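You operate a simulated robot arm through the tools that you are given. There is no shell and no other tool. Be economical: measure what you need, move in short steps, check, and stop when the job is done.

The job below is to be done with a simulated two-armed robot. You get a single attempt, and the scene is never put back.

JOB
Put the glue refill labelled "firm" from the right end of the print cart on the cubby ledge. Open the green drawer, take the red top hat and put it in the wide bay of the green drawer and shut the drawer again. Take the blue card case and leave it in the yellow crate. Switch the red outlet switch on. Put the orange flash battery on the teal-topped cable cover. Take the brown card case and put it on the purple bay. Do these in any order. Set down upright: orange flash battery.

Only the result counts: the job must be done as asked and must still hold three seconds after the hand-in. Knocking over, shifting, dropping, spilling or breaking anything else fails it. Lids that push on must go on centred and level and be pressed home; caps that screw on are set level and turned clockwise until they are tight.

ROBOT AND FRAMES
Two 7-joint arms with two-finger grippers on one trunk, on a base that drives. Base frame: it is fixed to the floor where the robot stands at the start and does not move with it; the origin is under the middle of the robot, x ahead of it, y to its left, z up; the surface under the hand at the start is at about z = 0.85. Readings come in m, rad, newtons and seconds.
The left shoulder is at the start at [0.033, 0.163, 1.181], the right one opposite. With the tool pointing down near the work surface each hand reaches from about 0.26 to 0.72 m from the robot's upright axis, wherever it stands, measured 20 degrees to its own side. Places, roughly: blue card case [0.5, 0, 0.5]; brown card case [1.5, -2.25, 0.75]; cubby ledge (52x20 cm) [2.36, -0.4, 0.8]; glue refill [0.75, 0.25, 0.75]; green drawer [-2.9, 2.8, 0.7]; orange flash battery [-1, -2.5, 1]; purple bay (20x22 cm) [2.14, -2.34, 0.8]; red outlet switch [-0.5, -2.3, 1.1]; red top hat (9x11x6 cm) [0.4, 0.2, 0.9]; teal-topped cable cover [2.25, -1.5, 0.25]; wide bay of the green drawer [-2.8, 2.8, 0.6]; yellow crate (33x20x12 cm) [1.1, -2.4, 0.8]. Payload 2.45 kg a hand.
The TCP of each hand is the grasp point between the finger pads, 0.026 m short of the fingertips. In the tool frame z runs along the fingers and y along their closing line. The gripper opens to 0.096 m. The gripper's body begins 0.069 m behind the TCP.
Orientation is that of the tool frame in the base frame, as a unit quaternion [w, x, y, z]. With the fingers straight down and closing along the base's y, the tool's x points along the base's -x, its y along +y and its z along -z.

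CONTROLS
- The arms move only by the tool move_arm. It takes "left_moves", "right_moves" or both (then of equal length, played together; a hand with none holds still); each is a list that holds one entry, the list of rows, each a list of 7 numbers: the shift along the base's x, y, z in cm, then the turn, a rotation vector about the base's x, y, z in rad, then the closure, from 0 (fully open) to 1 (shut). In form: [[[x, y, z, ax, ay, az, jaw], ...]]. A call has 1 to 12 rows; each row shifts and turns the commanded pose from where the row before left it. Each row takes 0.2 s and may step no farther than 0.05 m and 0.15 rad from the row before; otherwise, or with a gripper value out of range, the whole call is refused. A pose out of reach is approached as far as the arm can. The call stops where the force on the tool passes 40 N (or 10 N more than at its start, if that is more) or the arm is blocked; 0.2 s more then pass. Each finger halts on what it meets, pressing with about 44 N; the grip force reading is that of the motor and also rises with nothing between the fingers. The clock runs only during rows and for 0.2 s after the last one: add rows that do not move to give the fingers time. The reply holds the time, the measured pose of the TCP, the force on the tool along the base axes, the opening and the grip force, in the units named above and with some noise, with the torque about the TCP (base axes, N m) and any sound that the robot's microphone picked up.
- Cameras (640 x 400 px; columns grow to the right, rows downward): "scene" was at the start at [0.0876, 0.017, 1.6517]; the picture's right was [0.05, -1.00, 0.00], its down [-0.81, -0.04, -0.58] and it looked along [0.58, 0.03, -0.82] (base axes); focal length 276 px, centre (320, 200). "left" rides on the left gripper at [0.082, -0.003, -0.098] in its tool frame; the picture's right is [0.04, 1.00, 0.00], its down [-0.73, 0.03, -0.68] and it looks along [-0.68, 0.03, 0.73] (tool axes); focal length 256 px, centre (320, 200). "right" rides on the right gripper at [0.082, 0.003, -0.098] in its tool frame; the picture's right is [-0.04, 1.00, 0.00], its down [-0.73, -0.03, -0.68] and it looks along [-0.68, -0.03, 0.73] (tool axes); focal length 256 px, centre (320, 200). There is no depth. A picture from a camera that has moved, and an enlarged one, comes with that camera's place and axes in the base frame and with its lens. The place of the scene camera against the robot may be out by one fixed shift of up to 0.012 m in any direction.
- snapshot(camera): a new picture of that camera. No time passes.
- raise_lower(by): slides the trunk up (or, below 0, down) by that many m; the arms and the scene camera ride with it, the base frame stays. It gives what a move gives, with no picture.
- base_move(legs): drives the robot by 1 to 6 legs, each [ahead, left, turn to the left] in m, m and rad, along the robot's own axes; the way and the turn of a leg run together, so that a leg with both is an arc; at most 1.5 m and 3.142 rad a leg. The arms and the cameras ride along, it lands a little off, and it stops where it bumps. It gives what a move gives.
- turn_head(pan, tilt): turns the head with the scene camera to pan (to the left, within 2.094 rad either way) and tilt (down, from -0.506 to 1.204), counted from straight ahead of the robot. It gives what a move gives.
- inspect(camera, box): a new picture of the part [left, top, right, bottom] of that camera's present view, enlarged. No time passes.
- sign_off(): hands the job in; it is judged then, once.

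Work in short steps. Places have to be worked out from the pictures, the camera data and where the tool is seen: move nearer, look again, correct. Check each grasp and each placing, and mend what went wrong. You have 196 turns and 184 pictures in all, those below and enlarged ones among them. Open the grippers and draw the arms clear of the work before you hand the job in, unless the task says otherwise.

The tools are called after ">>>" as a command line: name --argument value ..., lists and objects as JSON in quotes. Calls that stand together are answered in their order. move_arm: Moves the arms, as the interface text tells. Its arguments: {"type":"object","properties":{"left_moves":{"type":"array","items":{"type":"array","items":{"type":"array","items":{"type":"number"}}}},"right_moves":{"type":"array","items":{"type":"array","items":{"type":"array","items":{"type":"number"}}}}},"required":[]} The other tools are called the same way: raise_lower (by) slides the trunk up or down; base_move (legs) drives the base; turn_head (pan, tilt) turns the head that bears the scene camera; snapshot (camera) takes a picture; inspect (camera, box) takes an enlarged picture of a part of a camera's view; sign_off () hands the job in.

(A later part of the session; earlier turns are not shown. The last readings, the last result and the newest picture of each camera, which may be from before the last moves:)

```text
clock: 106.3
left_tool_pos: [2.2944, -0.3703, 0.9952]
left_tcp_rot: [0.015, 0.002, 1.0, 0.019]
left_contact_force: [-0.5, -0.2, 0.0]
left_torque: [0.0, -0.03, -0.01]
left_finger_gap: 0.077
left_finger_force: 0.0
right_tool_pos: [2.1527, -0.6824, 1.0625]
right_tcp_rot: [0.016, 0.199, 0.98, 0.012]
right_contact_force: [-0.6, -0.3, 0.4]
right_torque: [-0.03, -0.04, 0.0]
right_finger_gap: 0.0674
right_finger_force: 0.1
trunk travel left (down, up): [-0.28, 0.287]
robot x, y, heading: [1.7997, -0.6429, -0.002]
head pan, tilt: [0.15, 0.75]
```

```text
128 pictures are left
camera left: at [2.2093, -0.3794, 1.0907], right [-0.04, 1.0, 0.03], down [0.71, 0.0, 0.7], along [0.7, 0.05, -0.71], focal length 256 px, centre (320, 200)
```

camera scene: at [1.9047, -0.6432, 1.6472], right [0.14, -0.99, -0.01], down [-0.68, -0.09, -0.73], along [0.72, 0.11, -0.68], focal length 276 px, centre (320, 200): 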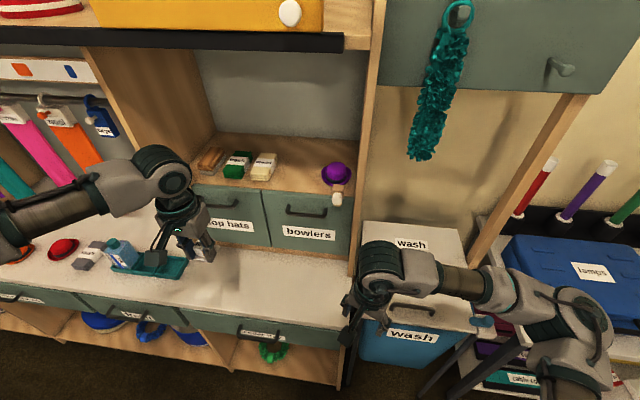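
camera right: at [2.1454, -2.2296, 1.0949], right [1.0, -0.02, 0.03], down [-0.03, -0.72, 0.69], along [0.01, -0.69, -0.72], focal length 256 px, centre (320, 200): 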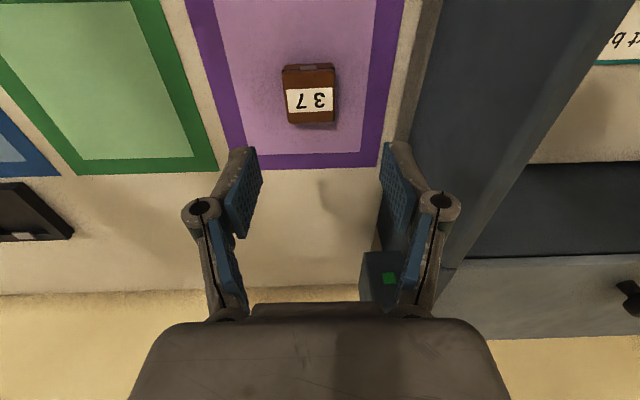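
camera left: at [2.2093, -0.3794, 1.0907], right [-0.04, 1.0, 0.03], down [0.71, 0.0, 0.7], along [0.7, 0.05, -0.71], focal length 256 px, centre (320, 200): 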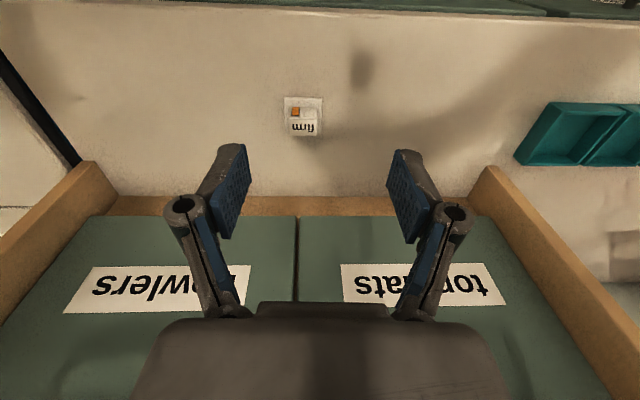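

Refill stands on the ledge. Now drive to the battery/switch shelves: back off, strafe right, turn toward −y, strafe along.

>>> base_move --legs '[[-0.5, 0, 0], [0, -0.75, 0], [0, 0, -1.57], [0, -1.5, 0], [0, -0.4, 0]]'

>>> turn_head --pan -0.2 --tilt 0.5

>>> snapshot --camera "scene"

```text
clock: 125.8
left_tool_pos: [-0.3256, -1.8831, 0.9951]
left_tcp_rot: [0.025, 0.714, 0.699, 0.003]
left_contact_force: [-0.4, 0.3, -0.2]
left_torque: [0.02, 0.0, -0.01]
left_finger_gap: 0.0769
left_finger_force: 0.0
right_tool_pos: [-0.6344, -1.7372, 1.0617]
right_tcp_rot: [0.02, 0.839, 0.543, 0.0]
right_contact_force: [-0.1, 0.3, 0.4]
right_torque: [0.0, -0.01, -0.01]
right_finger_gap: 0.0672
right_finger_force: 0.1
trunk travel left (down, up): [-0.28, 0.287]
robot x, y, heading: [-0.5847, -1.3831, -1.594]
head pan, tilt: [0.15, 0.75]
```

```text
clock: 126.6
left_tool_pos: [-0.3246, -1.8798, 0.9971]
left_tcp_rot: [0.026, 0.715, 0.699, 0.002]
left_contact_force: [0.7, -0.1, 0.4]
left_torque: [0.0, -0.01, -0.02]
left_finger_gap: 0.0769
left_finger_force: 0.1
right_tool_pos: [-0.6339, -1.7334, 1.0631]
right_tcp_rot: [0.021, 0.839, 0.544, -0.002]
right_contact_force: [-0.1, 0.1, -0.2]
right_torque: [-0.05, -0.01, -0.05]
right_finger_gap: 0.0672
right_finger_force: 0.1
trunk travel left (down, up): [-0.28, 0.287]
robot x, y, heading: [-0.5833, -1.3874, -1.588]
head pan, tilt: [-0.201, 0.499]
```

```text
127 pictures are left
camera scene: at [-0.5995, -1.5074, 1.6186], right [-0.98, 0.22, 0.0], down [0.1, 0.47, -0.88], along [-0.19, -0.85, -0.48], focal length 276 px, centre (320, 200)
```

scene: 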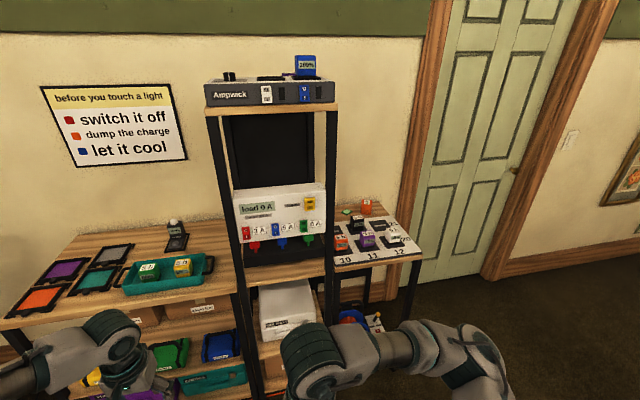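

I see the outlet panel and the battery mat. Zoom into both.

>>> inspect --camera "scene" --box '[220, 180, 340, 260]'

>>> inspect --camera "scene" --box '[310, 180, 440, 270]'

```text
5.00 times, centred on (280, 220) of scene
camera zoom: at [-0.5995, -1.5074, 1.6186], right [-0.98, 0.22, 0.0], down [0.1, 0.47, -0.88], along [-0.19, -0.85, -0.48], focal length 1382 px, centre (520, 100)
```

zoom: 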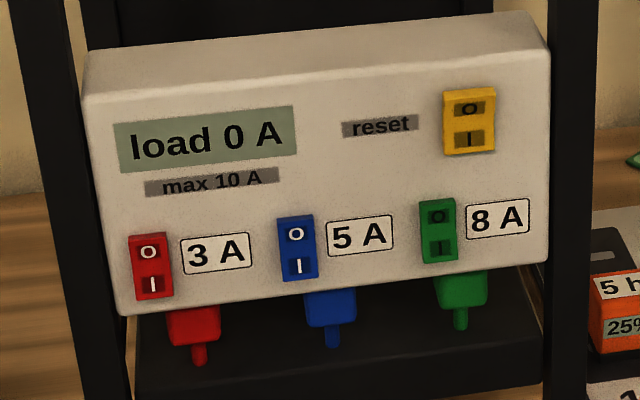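

```text
4.44 times, centred on (375, 225) of scene
camera zoom: at [-0.5995, -1.5074, 1.6186], right [-0.98, 0.22, 0.0], down [0.1, 0.47, -0.88], along [-0.19, -0.85, -0.48], focal length 1228 px, centre (76, 89)
```

zoom: 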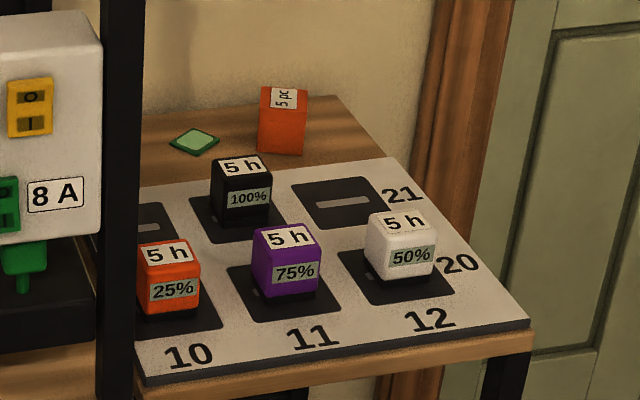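

The red rocker must be pressed on its lower "I" half. I'll pitch the left hand 45° forward with the fingers closed first.

>>> move_arm --left_moves '[[[-2.5, 1.3, 2, -0.13, 0, 0, 1], [-2.5, 1.3, 2, -0.13, 0, 0, 1], [-2.5, 1.3, 2, -0.13, 0, 0, 1], [-2.5, 1.3, 2, -0.13, 0, 0, 1], [-2.5, 1.3, 2, -0.13, 0, 0, 1], [-2.5, 1.3, 2, -0.13, 0, 0, 1], [-2, 0, 0, 0, 0, 0.02, 1]]]'

>>> base_move --legs '[[0.3, 0, 0.02]]'

>>> snapshot --camera "left"

>>> snapshot --camera "scene"

```text
clock: 128.2
left_tool_pos: [-0.4939, -1.8068, 1.115]
left_tcp_rot: [0.296, 0.644, 0.656, -0.26]
left_contact_force: [0.7, -0.6, 0.1]
left_torque: [0.03, 0.0, -0.01]
left_finger_gap: 0.0
left_finger_force: 28.7
right_tool_pos: [-0.6342, -1.7376, 1.0617]
right_tcp_rot: [0.019, 0.839, 0.543, -0.001]
right_contact_force: [0.2, -0.1, -0.6]
right_torque: [0.04, -0.02, -0.01]
right_finger_gap: 0.0673
right_finger_force: 0.1
trunk travel left (down, up): [-0.28, 0.287]
robot x, y, heading: [-0.5841, -1.3827, -1.594]
head pan, tilt: [-0.201, 0.499]
```

```text
clock: 130.3
left_tool_pos: [-0.4896, -2.1061, 1.1155]
left_tcp_rot: [0.301, 0.638, 0.66, -0.258]
left_contact_force: [-0.5, 1.0, 0.3]
left_torque: [-0.01, 0.02, 0.02]
left_finger_gap: 0.0003
left_finger_force: 28.6
right_tool_pos: [-0.6311, -2.0394, 1.063]
right_tcp_rot: [0.021, 0.834, 0.551, -0.002]
right_contact_force: [0.6, -0.5, 0.6]
right_torque: [0.06, 0.02, 0.01]
right_finger_gap: 0.0673
right_finger_force: 0.1
trunk travel left (down, up): [-0.28, 0.287]
robot x, y, heading: [-0.59, -1.6921, -1.572]
head pan, tilt: [-0.201, 0.499]
```

```text
124 pictures are left
camera left: at [-0.4991, -1.9801, 1.123], right [1.0, 0.08, 0.01], down [-0.01, -0.01, 1.0], along [0.08, -1.0, -0.01], focal length 256 px, centre (320, 200)
```

left: 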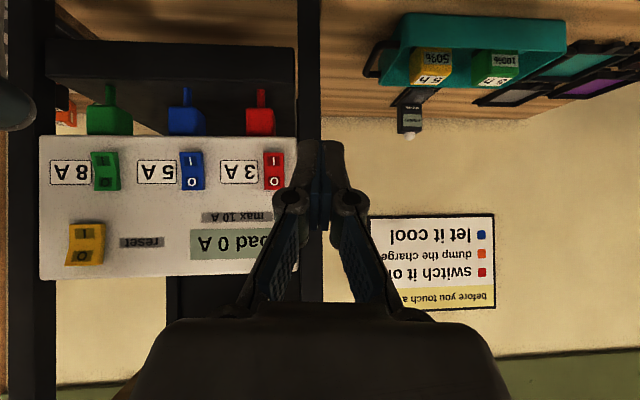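

```text
123 pictures are left
camera scene: at [-0.6022, -1.8118, 1.6188], right [-0.98, 0.2, 0.0], down [0.1, 0.47, -0.88], along [-0.18, -0.86, -0.48], focal length 276 px, centre (320, 200)
```

scene: 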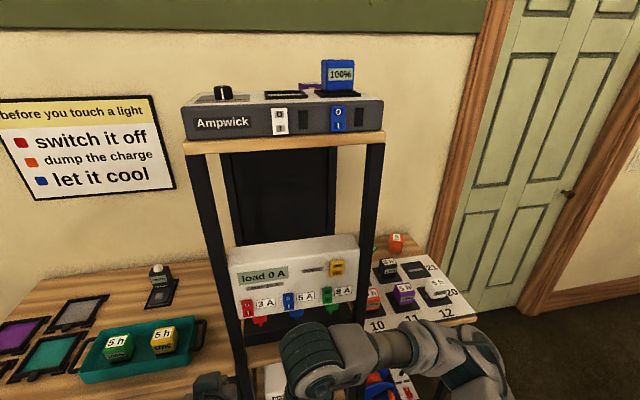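

Triangulated: red rocker centre ≈ (−0.527, −2.284, 1.086), its "I" half at z≈1.07. Pre-position the closed fingertips in front of it.

>>> move_arm --left_moves '[[[-4.1, 0, -2, 0, 0, -0.05, 1], [0, -3, -1.5, 0, 0, 0, 1], [0, -3, 0, 0, 0, 0, 1], [0, -2.5, 0, 0, 0, 0, 1], [0, 0, 0, 0, 0, 0, 1]]]'

>>> snapshot --camera "left"

>>> inspect --camera "scene" --box '[200, 220, 380, 340]'

```text
clock: 131.5
left_tool_pos: [-0.4956, -2.1929, 1.1051]
left_tcp_rot: [0.295, 0.654, 0.644, -0.267]
left_contact_force: [0.6, -0.1, 0.3]
left_torque: [-0.01, -0.05, 0.02]
left_finger_gap: 0.0003
left_finger_force: 28.9
left hand out of reach, approached as far as the arm can: row 1
right_tool_pos: [-0.6308, -2.0361, 1.0643]
right_tcp_rot: [0.023, 0.834, 0.551, -0.003]
right_contact_force: [-0.6, 0.2, 0.1]
right_torque: [-0.04, 0.0, -0.01]
right_finger_gap: 0.0673
right_finger_force: 0.1
trunk travel left (down, up): [-0.28, 0.287]
robot x, y, heading: [-0.5862, -1.6938, -1.576]
head pan, tilt: [-0.201, 0.499]
```

```text
122 pictures are left
camera left: at [-0.498, -2.0668, 1.1124], right [1.0, 0.03, 0.01], down [-0.01, -0.01, 1.0], along [0.03, -1.0, -0.01], focal length 256 px, centre (320, 200)
```

left: 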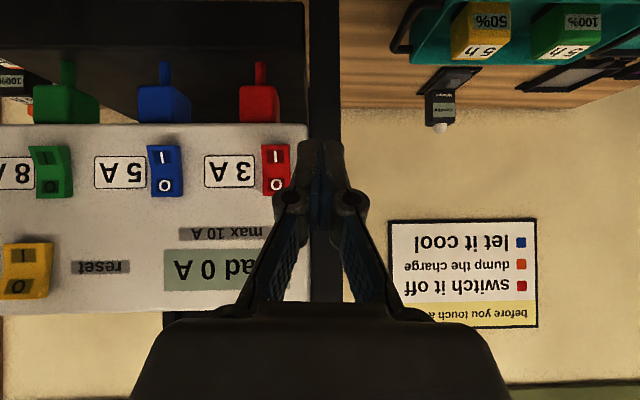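

```text
3.33 times, centred on (290, 280) of scene
camera zoom: at [-0.6021, -1.8125, 1.6187], right [-0.98, 0.2, 0.0], down [0.1, 0.47, -0.88], along [-0.18, -0.86, -0.48], focal length 921 px, centre (420, -67)
```

zoom: 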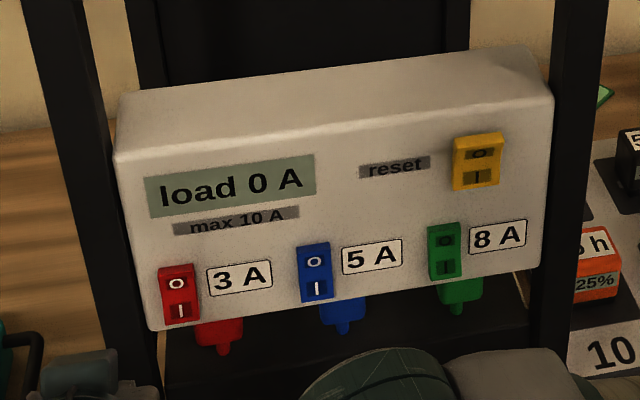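

The left arm is cramped crossing inward; retract a bit and strafe the base right 0.11 m so the target sits on its own side.

>>> move_arm --left_moves '[[[0, 4, 0, 0, 0, 0, 1], [0, 4, 0, 0, 0, 0, 1]]]' --right_moves '[[[0, 4, 2, 0, 0, 0, 0.3], [0, 4, 2, 0, 0, 0, 0.3]]]'

>>> base_move --legs '[[0, -0.12, 0]]'

```text
clock: 132.1
left_tool_pos: [-0.4956, -2.1089, 1.1064]
left_tcp_rot: [0.294, 0.654, 0.644, -0.267]
left_contact_force: [-0.2, -0.8, 0.4]
left_torque: [0.02, 0.02, 0.0]
left_finger_gap: 0.0
left_finger_force: 28.4
right_tool_pos: [-0.6289, -1.9541, 1.1015]
right_tcp_rot: [0.023, 0.834, 0.551, -0.003]
right_contact_force: [-0.1, 0.4, 0.2]
right_torque: [-0.03, 0.01, 0.02]
right_finger_gap: 0.0672
right_finger_force: 0.0
trunk travel left (down, up): [-0.28, 0.287]
robot x, y, heading: [-0.5865, -1.69, -1.573]
head pan, tilt: [-0.201, 0.499]
```

```text
clock: 133.3
left_tool_pos: [-0.5617, -2.1141, 1.1006]
left_tcp_rot: [0.282, 0.647, 0.652, -0.278]
left_contact_force: [2.5, 0.6, -0.7]
left_torque: [-0.01, 0.11, -0.1]
left_finger_gap: 0.0
left_finger_force: 28.2
right_tool_pos: [-0.6944, -1.9581, 1.1021]
right_tcp_rot: [0.011, 0.832, 0.554, -0.018]
right_contact_force: [0.8, -0.6, -0.2]
right_torque: [-0.03, 0.09, -0.01]
right_finger_gap: 0.0671
right_finger_force: 0.0
trunk travel left (down, up): [-0.28, 0.287]
robot x, y, heading: [-0.6972, -1.6872, -1.569]
head pan, tilt: [-0.201, 0.499]
```

Let it settle and re-read the pose, with a look.

>>> move_arm --left_moves '[[[0, 0, 0, 0, 0, 0, 1], [0, 0, 0, 0, 0, 0, 1], [0, 0, 0, 0, 0, 0, 1]]]'

>>> snapshot --camera "left"

```text
clock: 134.3
left_tool_pos: [-0.5705, -2.1051, 1.1071]
left_tcp_rot: [0.291, 0.647, 0.649, -0.272]
left_contact_force: [0.6, -0.9, -0.1]
left_torque: [0.01, 0.05, 0.0]
left_finger_gap: 0.0003
left_finger_force: 28.8
right_tool_pos: [-0.7076, -1.9497, 1.1046]
right_tcp_rot: [0.02, 0.831, 0.556, -0.012]
right_contact_force: [-0.4, 0.7, -0.3]
right_torque: [-0.02, -0.02, 0.02]
right_finger_gap: 0.0673
right_finger_force: 0.0
trunk travel left (down, up): [-0.28, 0.287]
robot x, y, heading: [-0.6847, -1.6925, -1.572]
head pan, tilt: [-0.201, 0.499]
stopped in row 3 (left hand): the arm was blocked; the commanded pose is now the measured one
```

```text
120 pictures are left
camera left: at [-0.5755, -1.9784, 1.1137], right [1.0, 0.04, -0.01], down [0.01, 0.0, 1.0], along [0.04, -1.0, 0.0], focal length 256 px, centre (320, 200)
```

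left: 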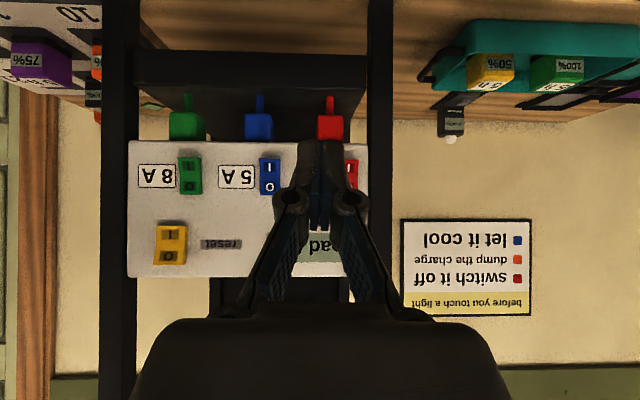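

Left arm reports "blocked", likely the right hand is too close. Move the right hand further outward.

>>> move_arm --right_moves '[[[-4, 0, 0, 0, 0, 0, 0.3], [-4, 0, 0, 0, 0, 0, 0.3], [-4, 0, 0, 0, 0, 0, 0.3], [-4, 0, 0, 0, 0, 0, 0.3]]]'

>>> turn_head --pan 0 --tilt 0.8

>>> snapshot --camera "scene"

```text
clock: 135.3
left_tool_pos: [-0.5989, -2.1052, 1.1089]
left_tcp_rot: [0.298, 0.652, 0.644, -0.267]
left_contact_force: [-0.9, 0.1, -1.0]
left_torque: [0.01, -0.04, 0.02]
left_finger_gap: 0.0
left_finger_force: 28.6
right_tool_pos: [-0.8942, -1.9496, 1.1043]
right_tcp_rot: [0.025, 0.832, 0.555, -0.003]
right_contact_force: [-0.4, -0.6, 0.9]
right_torque: [-0.03, -0.07, -0.03]
right_finger_gap: 0.067
right_finger_force: 0.0
trunk travel left (down, up): [-0.28, 0.287]
robot x, y, heading: [-0.688, -1.6904, -1.571]
head pan, tilt: [-0.201, 0.499]
```

```text
clock: 136.1
left_tool_pos: [-0.5845, -2.1041, 1.107]
left_tcp_rot: [0.293, 0.65, 0.647, -0.269]
left_contact_force: [0.9, -0.2, -0.3]
left_torque: [-0.05, 0.04, 0.01]
left_finger_gap: 0.0
left_finger_force: 28.2
right_tool_pos: [-0.8808, -1.9506, 1.1068]
right_tcp_rot: [0.023, 0.832, 0.555, -0.007]
right_contact_force: [0.4, 0.1, 0.0]
right_torque: [0.0, 0.01, 0.0]
right_finger_gap: 0.067
right_finger_force: 0.0
trunk travel left (down, up): [-0.28, 0.287]
robot x, y, heading: [-0.6872, -1.6892, -1.566]
head pan, tilt: [0.0, 0.799]
```

```text
119 pictures are left
camera scene: at [-0.6647, -1.8038, 1.5926], right [-1.0, 0.0, 0.01], down [-0.01, 0.72, -0.7], along [-0.01, -0.7, -0.72], focal length 276 px, centre (320, 200)
```

scene: 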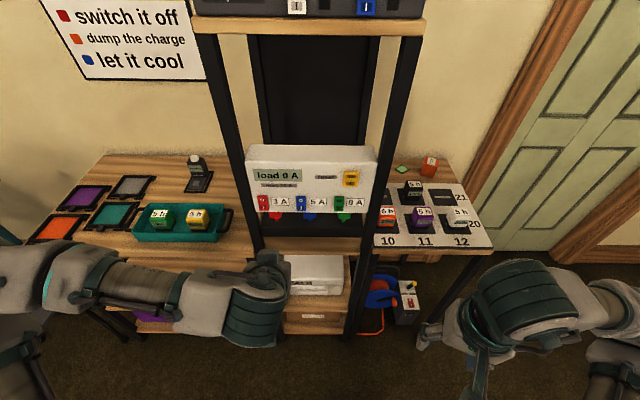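

Clear now. Move left hand to the pre-press pose in front of the "I" half.

>>> move_arm --left_moves '[[[3, 0, -1, 0, 0, 0, 1], [2.4, -3, -1.5, 0, 0, 0, 1], [0, -4, 0, 0, 0, 0, 1], [0, 0, 0, 0, 0, 0, 1], [0, 0, 0, 0, 0, 0, 1]]]'

>>> snapshot --camera "left"

>>> inspect --camera "scene" --box '[220, 140, 400, 260]'

```text
clock: 137.3
left_tool_pos: [-0.5561, -2.1754, 1.0883]
left_tcp_rot: [0.299, 0.653, 0.644, -0.263]
left_contact_force: [-0.4, 0.4, -0.5]
left_torque: [0.02, -0.04, 0.05]
left_finger_gap: 0.0
left_finger_force: 28.0
right_tool_pos: [-0.9061, -1.9521, 1.102]
right_tcp_rot: [0.027, 0.833, 0.553, 0.002]
right_contact_force: [0.3, 0.8, -0.8]
right_torque: [0.0, -0.05, 0.01]
right_finger_gap: 0.0672
right_finger_force: 0.1
trunk travel left (down, up): [-0.28, 0.287]
robot x, y, heading: [-0.6937, -1.6853, -1.569]
head pan, tilt: [0.0, 0.799]
```

```text
118 pictures are left
camera left: at [-0.5602, -2.0498, 1.0954], right [1.0, 0.04, 0.02], down [-0.02, -0.01, 1.0], along [0.04, -1.0, 0.0], focal length 256 px, centre (320, 200)
```

left: 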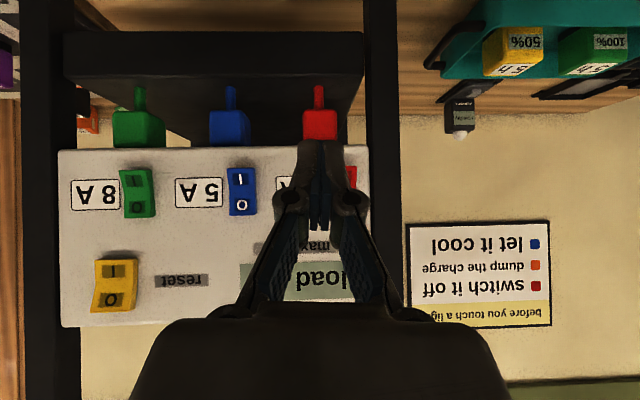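

```text
3.33 times, centred on (310, 200) of scene
camera zoom: at [-0.727, -1.8042, 1.5921], right [-1.0, 0.0, -0.03], down [0.02, 0.72, -0.69], along [0.02, -0.69, -0.72], focal length 921 px, centre (353, 200)
```

zoom: 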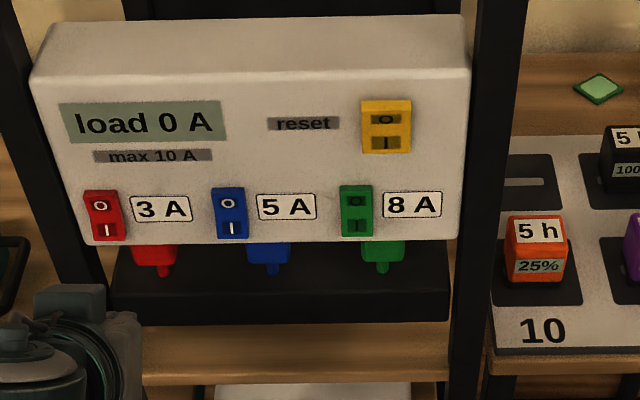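

The body sways after arm moves; wait still to see where it settles.

>>> move_arm --left_moves '[[[0, 0, 0, 0, 0, 0, 1], [0, 0, 0, 0, 0, 0, 1], [0, 0, 0, 0, 0, 0, 1], [0, 0, 0, 0, 0, 0, 1], [0, 0, 0, 0, 0, 0, 1]]]'

>>> move_arm --left_moves '[[[0, 0, 0, 0, 0, 0, 1], [0, 0, 0, 0, 0, 0, 1], [0, 0, 0, 0, 0, 0, 1]]]'

```text
clock: 138.7
left_tool_pos: [-0.5222, -2.1725, 1.089]
left_tcp_rot: [0.294, 0.648, 0.649, -0.271]
left_contact_force: [-0.1, 0.6, -0.1]
left_torque: [-0.01, 0.0, 0.02]
left_finger_gap: 0.0
left_finger_force: 28.6
right_tool_pos: [-0.8696, -1.9475, 1.1088]
right_tcp_rot: [0.023, 0.831, 0.556, -0.008]
right_contact_force: [0.4, -0.1, -0.4]
right_torque: [0.0, -0.02, 0.0]
right_finger_gap: 0.0673
right_finger_force: 0.0
trunk travel left (down, up): [-0.28, 0.287]
robot x, y, heading: [-0.6763, -1.6913, -1.564]
head pan, tilt: [0.0, 0.799]
stopped in row 5 (left hand): the arm was blocked; the commanded pose is now the measured one
```

```text
clock: 139.5
left_tool_pos: [-0.5094, -2.1728, 1.0855]
left_tcp_rot: [0.292, 0.646, 0.65, -0.274]
left_contact_force: [-0.3, 0.3, 0.1]
left_torque: [-0.02, 0.01, -0.02]
left_finger_gap: 0.0
left_finger_force: 28.6
right_tool_pos: [-0.8593, -1.9492, 1.1109]
right_tcp_rot: [0.021, 0.83, 0.558, -0.012]
right_contact_force: [0.3, -0.3, 0.2]
right_torque: [0.01, 0.03, 0.0]
right_finger_gap: 0.0673
right_finger_force: 0.1
trunk travel left (down, up): [-0.28, 0.287]
robot x, y, heading: [-0.679, -1.689, -1.567]
head pan, tilt: [0.0, 0.799]
```

Check again for settling.

>>> move_arm --left_moves '[[[0, 0, 0, 0, 0, 0, 1], [0, 0, 0, 0, 0, 0, 1], [0, 0, 0, 0, 0, 0, 1], [0, 0, 0, 0, 0, 0, 1], [0, 0, 0, 0, 0, 0, 1], [0, 0, 0, 0, 0, 0, 1]]]'

>>> move_arm --left_moves '[[[0, 0, 0, 0, 0, 0, 1], [0, 0, 0, 0, 0, 0, 1], [0, 0, 0, 0, 0, 0, 1], [0, 0, 0, 0, 0, 0, 1], [0, 0, 0, 0, 0, 0, 1], [0, 0, 0, 0, 0, 0, 1]]]'

>>> turn_head --pan 0 --tilt 1.2

>>> snapshot --camera "scene"

```text
clock: 140.9
left_tool_pos: [-0.525, -2.1735, 1.0875]
left_tcp_rot: [0.293, 0.648, 0.649, -0.269]
left_contact_force: [-0.2, 0.5, -0.3]
left_torque: [-0.03, 0.0, -0.03]
left_finger_gap: 0.0001
left_finger_force: 29.2
right_tool_pos: [-0.8753, -1.9496, 1.1073]
right_tcp_rot: [0.025, 0.83, 0.557, -0.008]
right_contact_force: [0.2, 0.7, -0.7]
right_torque: [-0.03, 0.02, -0.04]
right_finger_gap: 0.0673
right_finger_force: 0.1
trunk travel left (down, up): [-0.28, 0.287]
robot x, y, heading: [-0.6774, -1.6879, -1.572]
head pan, tilt: [0.0, 0.799]
```

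```text
clock: 142.3
left_tool_pos: [-0.5359, -2.1737, 1.0881]
left_tcp_rot: [0.299, 0.649, 0.647, -0.268]
left_contact_force: [-1.0, 0.9, 0.7]
left_torque: [0.02, -0.03, 0.03]
left_finger_gap: 0.0
left_finger_force: 28.5
right_tool_pos: [-0.8854, -1.9479, 1.1053]
right_tcp_rot: [0.027, 0.831, 0.555, -0.005]
right_contact_force: [-0.3, -0.3, -0.5]
right_torque: [0.01, -0.01, -0.03]
right_finger_gap: 0.0671
right_finger_force: 0.0
trunk travel left (down, up): [-0.28, 0.287]
robot x, y, heading: [-0.6793, -1.6896, -1.568]
head pan, tilt: [0.0, 0.799]
```

```text
clock: 143.2
left_tool_pos: [-0.5347, -2.1733, 1.0897]
left_tcp_rot: [0.297, 0.65, 0.646, -0.269]
left_contact_force: [-0.7, -0.4, 0.1]
left_torque: [-0.02, -0.05, 0.04]
left_finger_gap: 0.0
left_finger_force: 29.0
right_tool_pos: [-0.8847, -1.9495, 1.106]
right_tcp_rot: [0.026, 0.831, 0.555, -0.004]
right_contact_force: [-0.1, 0.5, -0.3]
right_torque: [0.04, -0.01, -0.03]
right_finger_gap: 0.0669
right_finger_force: 0.0
trunk travel left (down, up): [-0.28, 0.287]
robot x, y, heading: [-0.6774, -1.6878, -1.565]
head pan, tilt: [0.0, 1.201]
```

```text
116 pictures are left
camera scene: at [-0.6801, -1.7788, 1.5652], right [-1.0, 0.0, 0.0], down [0.0, 0.93, -0.36], along [0.0, -0.36, -0.93], focal length 276 px, centre (320, 200)
```

scene: 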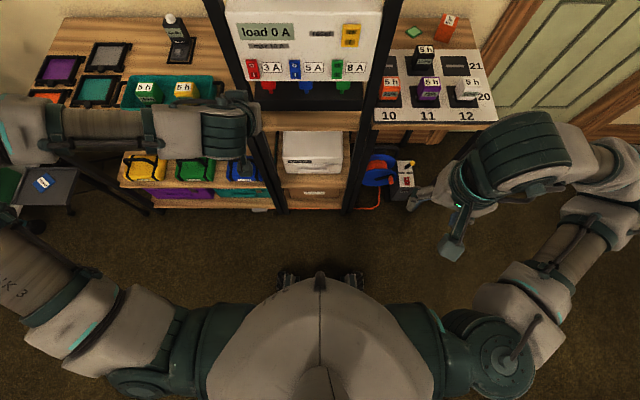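

Sway damped; left at (−0.535, −2.173, 1.09). Advance gently toward the "I" half.

>>> move_arm --left_moves '[[[0.4, 0, -0.9, 0, 0, 0, 1], [0, -1, 0, 0, 0, 0, 1], [0, -1, 0, 0, 0, 0, 1], [0, -1, 0, 0, 0, 0, 1], [0, -1, 0, 0, 0, 0, 1], [0, -1, 0, 0, 0, 0, 1], [0, -1, 0, 0, 0, 0, 1], [0, 0, 0, 0, 0, 0, 1], [0, 0, 0, 0, 0, 0, 1], [0, 0, 0, 0, 0, 0, 1], [0, 0, 0, 0, 0, 0, 1]]]'

>>> turn_head --pan 0 --tilt 0.8

>>> inspect --camera "scene" --box '[220, 140, 400, 260]'

>>> snapshot --camera "left"

```text
clock: 145.6
left_tool_pos: [-0.5012, -2.2335, 1.0773]
left_tcp_rot: [0.29, 0.646, 0.651, -0.275]
left_contact_force: [2.1, 0.0, -0.1]
left_torque: [-0.04, 0.07, -0.11]
left_finger_gap: 0.0
left_finger_force: 28.6
right_tool_pos: [-0.8557, -1.9483, 1.1091]
right_tcp_rot: [0.02, 0.83, 0.557, -0.013]
right_contact_force: [0.5, 0.2, 0.8]
right_torque: [-0.02, 0.09, 0.02]
right_finger_gap: 0.0672
right_finger_force: 0.0
trunk travel left (down, up): [-0.28, 0.287]
robot x, y, heading: [-0.6774, -1.6894, -1.568]
head pan, tilt: [0.0, 1.201]
```

```text
clock: 146.4
left_tool_pos: [-0.5007, -2.2341, 1.0781]
left_tcp_rot: [0.29, 0.646, 0.651, -0.274]
left_contact_force: [1.5, 0.2, 0.3]
left_torque: [0.01, 0.08, -0.06]
left_finger_gap: 0.0
left_finger_force: 29.0
right_tool_pos: [-0.8558, -1.9484, 1.1101]
right_tcp_rot: [0.022, 0.83, 0.557, -0.012]
right_contact_force: [1.6, 0.3, -0.5]
right_torque: [0.0, 0.09, 0.03]
right_finger_gap: 0.0673
right_finger_force: 0.0
trunk travel left (down, up): [-0.28, 0.287]
robot x, y, heading: [-0.6763, -1.6909, -1.569]
head pan, tilt: [0.0, 0.799]
```

```text
3.33 times, centred on (310, 200) of scene
camera zoom: at [-0.6519, -1.8041, 1.5925], right [-1.0, 0.0, 0.01], down [-0.01, 0.72, -0.69], along [-0.01, -0.69, -0.72], focal length 921 px, centre (353, 200)
```

zoom: 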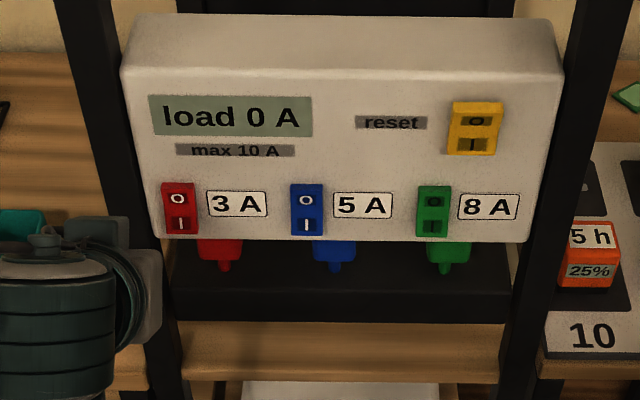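

```text
114 pictures are left
camera left: at [-0.5062, -2.1068, 1.0844], right [1.0, 0.04, -0.01], down [0.01, 0.0, 1.0], along [0.04, -1.0, 0.0], focal length 256 px, centre (320, 200)
```

left: 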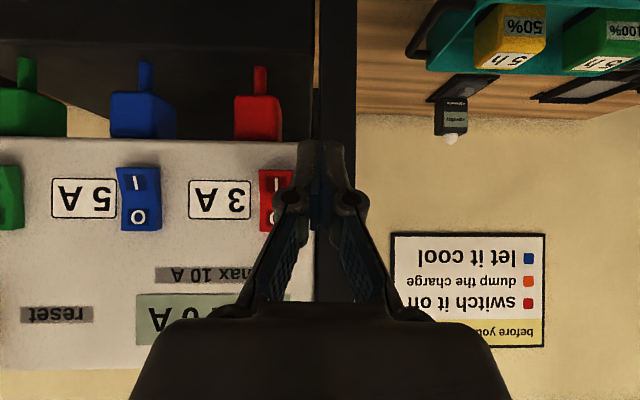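

The body drifted +3 cm and the finger rests near the post. Back off a little and wait for the sway to settle.

>>> move_arm --left_moves '[[[-0.5, 1.5, 0, 0, 0, 0, 1], [-0.5, 1.5, 0, 0, 0, 0, 1], [0, 0, 0, 0, 0, 0, 1], [0, 0, 0, 0, 0, 0, 1], [0, 0, 0, 0, 0, 0, 1], [0, 0, 0, 0, 0, 0, 1], [0, 0, 0, 0, 0, 0, 1], [0, 0, 0, 0, 0, 0, 1], [0, 0, 0, 0, 0, 0, 1], [0, 0, 0, 0, 0, 0, 1], [0, 0, 0, 0, 0, 0, 1], [0, 0, 0, 0, 0, 0, 1]]]'

>>> move_arm --left_moves '[[[0, 0, 0, 0, 0, 0, 1], [0, 0, 0, 0, 0, 0, 1], [0, 0, 0, 0, 0, 0, 1], [0, 0, 0, 0, 0, 0, 1], [0, 0, 0, 0, 0, 0, 1], [0, 0, 0, 0, 0, 0, 1], [0, 0, 0, 0, 0, 0, 1], [0, 0, 0, 0, 0, 0, 1], [0, 0, 0, 0, 0, 0, 1], [0, 0, 0, 0, 0, 0, 1], [0, 0, 0, 0, 0, 0, 1], [0, 0, 0, 0, 0, 0, 1]]]'

>>> snapshot --camera "left"

```text
clock: 149.0
left_tool_pos: [-0.5151, -2.2032, 1.0792]
left_tcp_rot: [0.291, 0.646, 0.651, -0.273]
left_contact_force: [0.4, 0.3, -0.3]
left_torque: [0.0, 0.02, 0.03]
left_finger_gap: 0.0002
left_finger_force: 29.0
right_tool_pos: [-0.8607, -1.9481, 1.1095]
right_tcp_rot: [0.022, 0.83, 0.557, -0.012]
right_contact_force: [0.1, -0.4, 0.1]
right_torque: [0.03, -0.02, 0.03]
right_finger_gap: 0.0671
right_finger_force: 0.0
trunk travel left (down, up): [-0.28, 0.287]
robot x, y, heading: [-0.6751, -1.6898, -1.567]
head pan, tilt: [0.0, 0.799]
```

```text
clock: 151.6
left_tool_pos: [-0.5216, -2.2037, 1.0799]
left_tcp_rot: [0.292, 0.647, 0.65, -0.272]
left_contact_force: [0.7, 0.8, 0.0]
left_torque: [-0.01, 0.02, -0.01]
left_finger_gap: 0.0003
left_finger_force: 28.4
right_tool_pos: [-0.8664, -1.9491, 1.1084]
right_tcp_rot: [0.023, 0.831, 0.556, -0.009]
right_contact_force: [0.1, -0.6, 0.0]
right_torque: [0.01, 0.0, -0.02]
right_finger_gap: 0.0672
right_finger_force: 0.0
trunk travel left (down, up): [-0.28, 0.287]
robot x, y, heading: [-0.675, -1.6944, -1.567]
head pan, tilt: [0.0, 0.799]
```

```text
113 pictures are left
camera left: at [-0.525, -2.0764, 1.086], right [1.0, 0.04, 0.0], down [0.0, 0.0, 1.0], along [0.04, -1.0, 0.0], focal length 256 px, centre (320, 200)
```

left: 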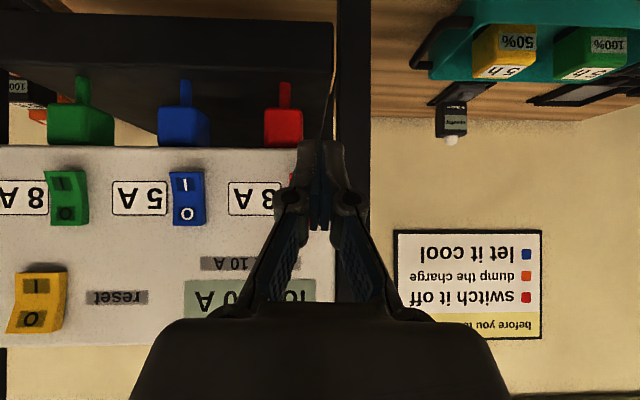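

Red rocker centre resolves to x≈−0.528. Shift −0.8 cm and creep forward in small rows.

>>> move_arm --left_moves '[[[-0.4, 0, -0.3, 0, 0, 0, 1], [-0.4, 0, -0.3, 0, 0, 0, 1], [0, -0.5, 0, 0, 0, 0, 1], [0, -0.5, 0, 0, 0, 0, 1], [0, -0.5, 0, 0, 0, 0, 1], [0, -0.5, 0, 0, 0, 0, 1], [0, -0.5, 0, 0, 0, 0, 1], [0, -0.5, 0, 0, 0, 0, 1], [0, -0.5, 0, 0, 0, 0, 1], [0, 0, 0, 0, 0, 0, 1]]]'

>>> inspect --camera "scene" --box '[220, 140, 400, 260]'

```text
clock: 153.8
left_tool_pos: [-0.5415, -2.2375, 1.072]
left_tcp_rot: [0.295, 0.648, 0.649, -0.269]
left_contact_force: [-0.3, 0.5, -0.4]
left_torque: [0.01, 0.01, 0.03]
left_finger_gap: 0.0001
left_finger_force: 28.0
right_tool_pos: [-0.8772, -1.9494, 1.1064]
right_tcp_rot: [0.024, 0.831, 0.556, -0.007]
right_contact_force: [0.3, 0.7, -0.8]
right_torque: [-0.03, 0.0, 0.03]
right_finger_gap: 0.067
right_finger_force: 0.1
trunk travel left (down, up): [-0.28, 0.287]
robot x, y, heading: [-0.6796, -1.6904, -1.566]
head pan, tilt: [0.0, 0.799]
```

```text
3.33 times, centred on (310, 200) of scene
camera zoom: at [-0.6809, -1.8042, 1.5927], right [-1.0, 0.0, 0.0], down [0.0, 0.72, -0.69], along [0.0, -0.69, -0.72], focal length 921 px, centre (353, 200)
```

zoom: 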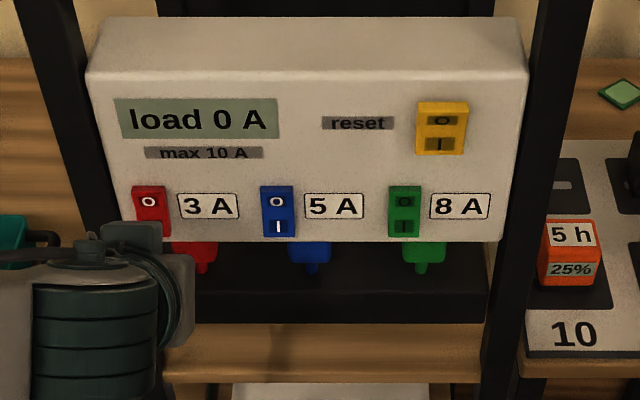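

Level now. Correct x +1.0 cm, z +0.8 cm, and press forward.

>>> move_arm --left_moves '[[[0.3, 0, 0.3, 0, 0, 0, 1], [0.3, 0, 0.3, 0, 0, 0, 1], [0.3, 0, 0.2, 0, 0, 0, 1], [0, -0.5, 0, 0, 0, 0, 1], [0, -0.5, 0, 0, 0, 0, 1], [0, -0.5, 0, 0, 0, 0, 1], [0, -0.5, 0, 0, 0, 0, 1], [0, 0, 0, 0, 0, 0, 1]]]'

>>> inspect --camera "scene" --box '[220, 140, 400, 260]'

>>> snapshot --camera "left"

```text
clock: 155.6
left_tool_pos: [-0.5288, -2.2581, 1.0804]
left_tcp_rot: [0.294, 0.648, 0.649, -0.27]
left_contact_force: [0.6, 0.2, 0.4]
left_torque: [-0.01, -0.03, -0.01]
left_finger_gap: 0.0
left_finger_force: 28.3
right_tool_pos: [-0.8746, -1.9485, 1.107]
right_tcp_rot: [0.024, 0.83, 0.557, -0.008]
right_contact_force: [-0.4, 0.4, -0.2]
right_torque: [-0.01, 0.02, 0.0]
right_finger_gap: 0.0673
right_finger_force: 0.2
trunk travel left (down, up): [-0.28, 0.287]
robot x, y, heading: [-0.6794, -1.6882, -1.569]
head pan, tilt: [0.0, 0.799]
```

```text
3.33 times, centred on (310, 200) of scene
camera zoom: at [-0.6773, -1.8042, 1.5927], right [-1.0, 0.0, 0.0], down [0.0, 0.72, -0.69], along [0.0, -0.69, -0.72], focal length 921 px, centre (353, 200)
```

zoom: 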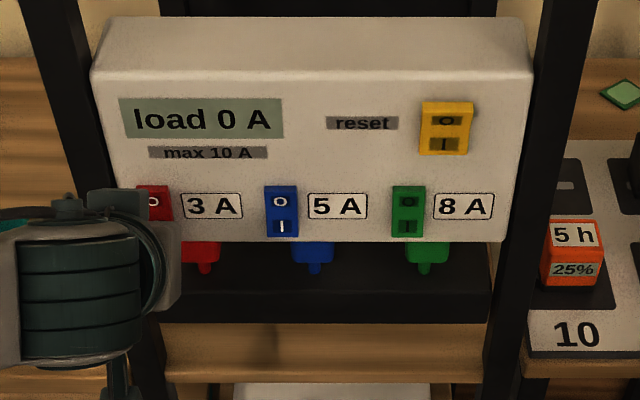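

```text
110 pictures are left
camera left: at [-0.5337, -2.1314, 1.0869], right [1.0, 0.04, 0.0], down [0.0, 0.0, 1.0], along [0.04, -1.0, 0.0], focal length 256 px, centre (320, 200)
```

left: 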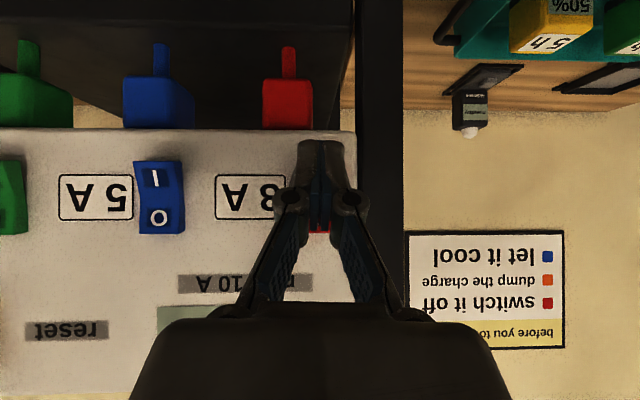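

Aligned over the red rocker. Keep pressing in 4 mm steps.

>>> move_arm --left_moves '[[[0, -0.4, 0, 0, 0, 0, 1], [0, -0.4, 0, 0, 0, 0, 1], [0, -0.4, 0, 0, 0, 0, 1], [0, -0.4, 0, 0, 0, 0, 1]]]'

>>> inspect --camera "scene" --box '[220, 140, 400, 260]'

```text
clock: 156.6
left_tool_pos: [-0.5294, -2.2625, 1.0824]
left_tcp_rot: [0.292, 0.65, 0.648, -0.268]
left_contact_force: [1.6, 19.1, 6.8]
left_torque: [0.0, -0.08, -0.02]
left_finger_gap: 0.0059
left_finger_force: 28.3
right_tool_pos: [-0.8737, -1.9431, 1.1088]
right_tcp_rot: [0.025, 0.83, 0.557, -0.008]
right_contact_force: [0.5, -0.8, 0.0]
right_torque: [-0.02, 0.02, -0.03]
right_finger_gap: 0.0673
right_finger_force: 0.1
trunk travel left (down, up): [-0.28, 0.287]
robot x, y, heading: [-0.6807, -1.6897, -1.568]
head pan, tilt: [0.0, 0.799]
stopped in row 4 (left hand): the force on the tool passed its limit at 44 N (the readings are from after the stop); the commanded pose is now the measured one
```

```text
3.33 times, centred on (310, 200) of scene
camera zoom: at [-0.6758, -1.7958, 1.5936], right [-1.0, 0.0, 0.0], down [0.0, 0.72, -0.7], along [0.0, -0.7, -0.72], focal length 921 px, centre (353, 200)
```

zoom: 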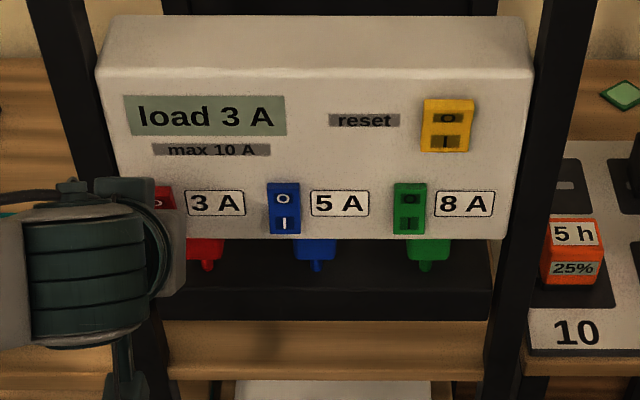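

The display reads "load 3 A": the red switch is on. Retract straight back.

>>> move_arm --left_moves '[[[0, 2, 0, 0, 0, 0, 1], [0, 3, 0, 0, 0, 0, 1], [0, 4, 0, 0, 0, 0, 1], [0, 4, 1, 0, 0, 0, 1], [2, 4, 2, 0, 0, 0, 1], [2, 3, 2, 0, 0, 0, 1]]]'

>>> turn_head --pan -0.3 --tilt 0.8

>>> snapshot --camera "scene"

```text
clock: 157.9
left_tool_pos: [-0.4893, -2.0747, 1.137]
left_tcp_rot: [0.291, 0.65, 0.65, -0.267]
left_contact_force: [0.3, 0.3, 0.1]
left_torque: [-0.01, 0.02, 0.01]
left_finger_gap: 0.0003
left_finger_force: 28.6
left hand out of reach, approached as far as the arm can: row 6
right_tool_pos: [-0.8739, -1.9461, 1.1085]
right_tcp_rot: [0.025, 0.831, 0.556, -0.009]
right_contact_force: [0.3, -0.5, 0.4]
right_torque: [-0.01, -0.01, 0.0]
right_finger_gap: 0.0673
right_finger_force: 0.2
trunk travel left (down, up): [-0.28, 0.287]
robot x, y, heading: [-0.6751, -1.6896, -1.566]
head pan, tilt: [0.0, 0.799]
```

```text
clock: 158.8
left_tool_pos: [-0.4927, -2.0757, 1.1357]
left_tcp_rot: [0.29, 0.65, 0.649, -0.266]
left_contact_force: [0.1, -0.4, -0.5]
left_torque: [0.03, -0.04, -0.01]
left_finger_gap: 0.0
left_finger_force: 28.5
right_tool_pos: [-0.8743, -1.9485, 1.1082]
right_tcp_rot: [0.025, 0.831, 0.556, -0.008]
right_contact_force: [-0.3, 1.5, 0.5]
right_torque: [-0.02, -0.01, 0.0]
right_finger_gap: 0.0671
right_finger_force: 0.1
trunk travel left (down, up): [-0.28, 0.287]
robot x, y, heading: [-0.6765, -1.6902, -1.564]
head pan, tilt: [-0.3, 0.799]
```

```text
108 pictures are left
camera scene: at [-0.7012, -1.7992, 1.5928], right [-0.96, 0.29, 0.0], down [0.21, 0.69, -0.69], along [-0.2, -0.66, -0.72], focal length 276 px, centre (320, 200)
```

scene: 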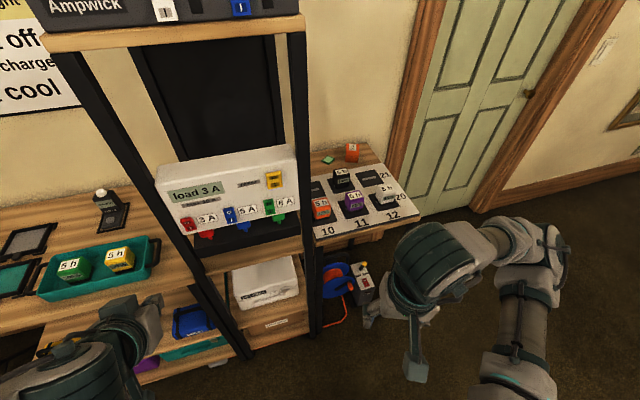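

Battery at about (−0.887, −2.39, 0.90). First tuck the left hand outward and up, then shift the base closer.

>>> move_arm --left_moves '[[[3, 0, 2, 0.12, 0, 0, 1], [3, 0, 2, 0.12, 0, 0, 1], [3, 0, 2, 0.12, 0, 0, 1], [3, 0, 2, 0.12, 0, 0, 1], [2, 1, 0, 0.12, 0, 0, 1], [0, 2, 0, 0.12, 0, 0, 1]]]'

>>> base_move --legs '[[0.11, -0.07, 0]]'

>>> move_arm --right_moves '[[[0, 0, 0, 0, 0, 0.15, 0.1], [0, 0, 0, 0, 0, 0.15, 0.1], [0, 0, 0, 0, 0, 0.13, 0.1], [0, -1, 0, 0, 0, 0, 0.1], [0, 0, 0, 0, 0, 0, 0.1], [0, 0, 0, 0, 0, 0, 0.1], [0, 0, 0, 0, 0, 0, 0.1], [0, 0, 0, 0, 0, 0, 0.1], [0, 0, 0, 0, 0, 0, 0.1]]]'

>>> snapshot --camera "right"

```text
clock: 160.2
left_tool_pos: [-0.3508, -2.045, 1.2177]
left_tcp_rot: [0.043, 0.711, 0.701, -0.02]
left_contact_force: [-0.1, 0.5, 0.0]
left_torque: [0.01, 0.01, -0.01]
left_finger_gap: 0.0
left_finger_force: 28.3
right_tool_pos: [-0.8728, -1.9477, 1.1072]
right_tcp_rot: [0.024, 0.83, 0.557, -0.008]
right_contact_force: [0.4, -0.1, -0.1]
right_torque: [-0.01, 0.04, 0.0]
right_finger_gap: 0.0672
right_finger_force: 0.1
trunk travel left (down, up): [-0.28, 0.287]
robot x, y, heading: [-0.6816, -1.6888, -1.565]
head pan, tilt: [-0.3, 0.799]
```

```text
clock: 161.4
left_tool_pos: [-0.3902, -2.1543, 1.2101]
left_tcp_rot: [0.037, 0.71, 0.703, -0.03]
left_contact_force: [1.4, -0.7, -0.5]
left_torque: [0.04, 0.07, 0.01]
left_finger_gap: 0.0001
left_finger_force: 28.2
right_tool_pos: [-0.9154, -2.056, 1.1121]
right_tcp_rot: [0.019, 0.829, 0.558, -0.016]
right_contact_force: [2.0, -0.7, -0.1]
right_torque: [-0.02, 0.11, 0.05]
right_finger_gap: 0.0671
right_finger_force: 0.0
trunk travel left (down, up): [-0.28, 0.287]
robot x, y, heading: [-0.7408, -1.7969, -1.562]
head pan, tilt: [-0.3, 0.799]
```

```text
clock: 163.4
left_tool_pos: [-0.4254, -2.1528, 1.2217]
left_tcp_rot: [0.047, 0.71, 0.702, -0.019]
left_contact_force: [-0.7, 0.5, 0.1]
left_torque: [0.03, -0.02, 0.03]
left_finger_gap: 0.0
left_finger_force: 28.5
right_tool_pos: [-0.9459, -2.0657, 1.1074]
right_tcp_rot: [0.028, 0.692, 0.721, 0.0]
right_contact_force: [-0.3, 0.7, -0.5]
right_torque: [-0.01, -0.03, -0.01]
right_finger_gap: 0.0867
right_finger_force: 0.1
trunk travel left (down, up): [-0.28, 0.287]
robot x, y, heading: [-0.7468, -1.8008, -1.568]
head pan, tilt: [-0.3, 0.799]
```

```text
107 pictures are left
camera right: at [-0.951, -1.9798, 1.2029], right [1.0, 0.0, 0.04], down [-0.03, -0.71, 0.71], along [0.03, -0.71, -0.71], focal length 256 px, centre (320, 200)
```

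right: 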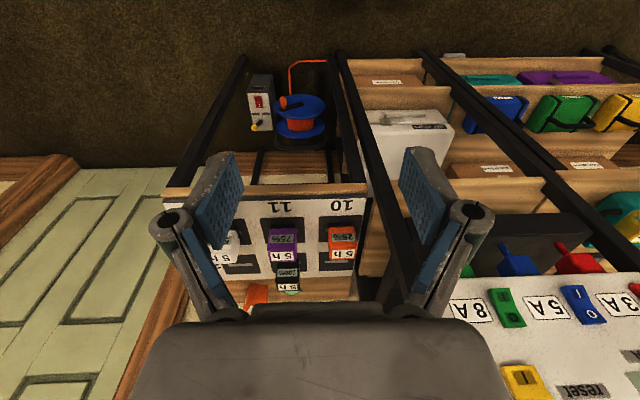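

Battery located at ≈(−0.896, −2.405). Bring the right hand over it at z≈1.02.

>>> move_arm --right_moves '[[[0.6, -4.2, -1, 0, 0, 0, 0.1], [0.6, -4.2, -1, 0, 0, 0, 0.1], [0.6, -4.2, -1, 0, 0, 0, 0.1], [0.6, -4.2, -1, 0, 0, 0, 0.1], [0.6, -4.2, -1, 0, 0, 0, 0.1], [0.6, -4.2, -1, 0, 0, 0, 0.1], [0.6, -4.2, -1, 0, 0, 0, 0.1], [0.6, -4.0, -1, 0, 0, 0, 0.1], [0, 0, 0, 0, 0, 0, 0.1], [0, 0, 0, 0, 0, 0, 0.1], [0, 0, 0, 0, 0, 0, 0.1], [0, 0, 0, 0, 0, 0, 0.1]]]'

>>> snapshot --camera "right"

>>> snapshot --camera "scene"

```text
clock: 166.0
left_tool_pos: [-0.4144, -2.1544, 1.218]
left_tcp_rot: [0.043, 0.71, 0.703, -0.022]
left_contact_force: [0.4, 0.1, 0.3]
left_torque: [0.02, -0.02, -0.03]
left_finger_gap: 0.0
left_finger_force: 28.6
right_tool_pos: [-0.89, -2.3999, 1.0264]
right_tcp_rot: [0.027, 0.692, 0.721, -0.001]
right_contact_force: [0.4, -0.4, 0.1]
right_torque: [0.01, -0.03, -0.02]
right_finger_gap: 0.0867
right_finger_force: 0.0
trunk travel left (down, up): [-0.28, 0.287]
robot x, y, heading: [-0.7454, -1.7975, -1.569]
head pan, tilt: [-0.3, 0.799]
```

```text
106 pictures are left
camera right: at [-0.8939, -2.3139, 1.1227], right [1.0, 0.0, 0.04], down [-0.02, -0.71, 0.71], along [0.03, -0.71, -0.71], focal length 256 px, centre (320, 200)
```

right: 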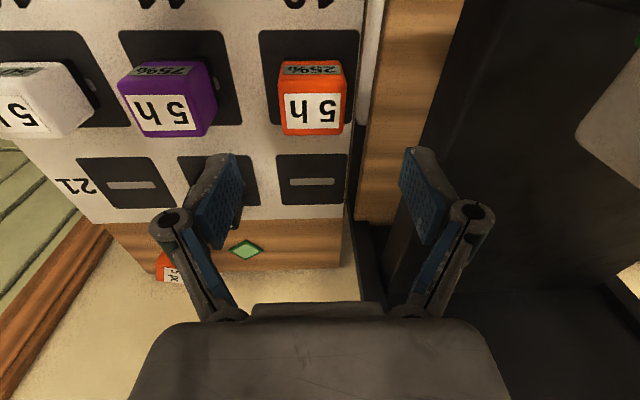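

```text
105 pictures are left
camera scene: at [-0.7538, -1.9107, 1.5928], right [-0.96, 0.29, 0.01], down [0.2, 0.69, -0.7], along [-0.21, -0.66, -0.72], focal length 276 px, centre (320, 200)
```

scene: 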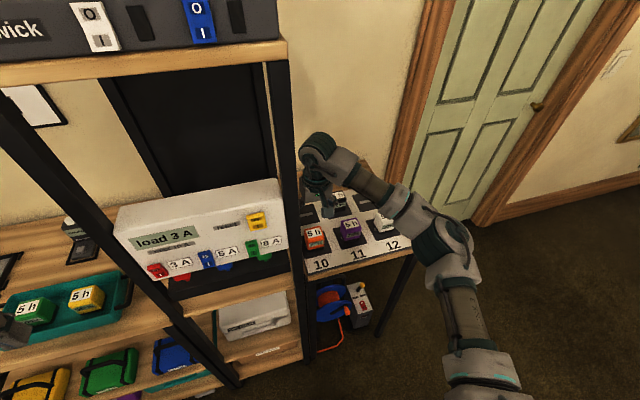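

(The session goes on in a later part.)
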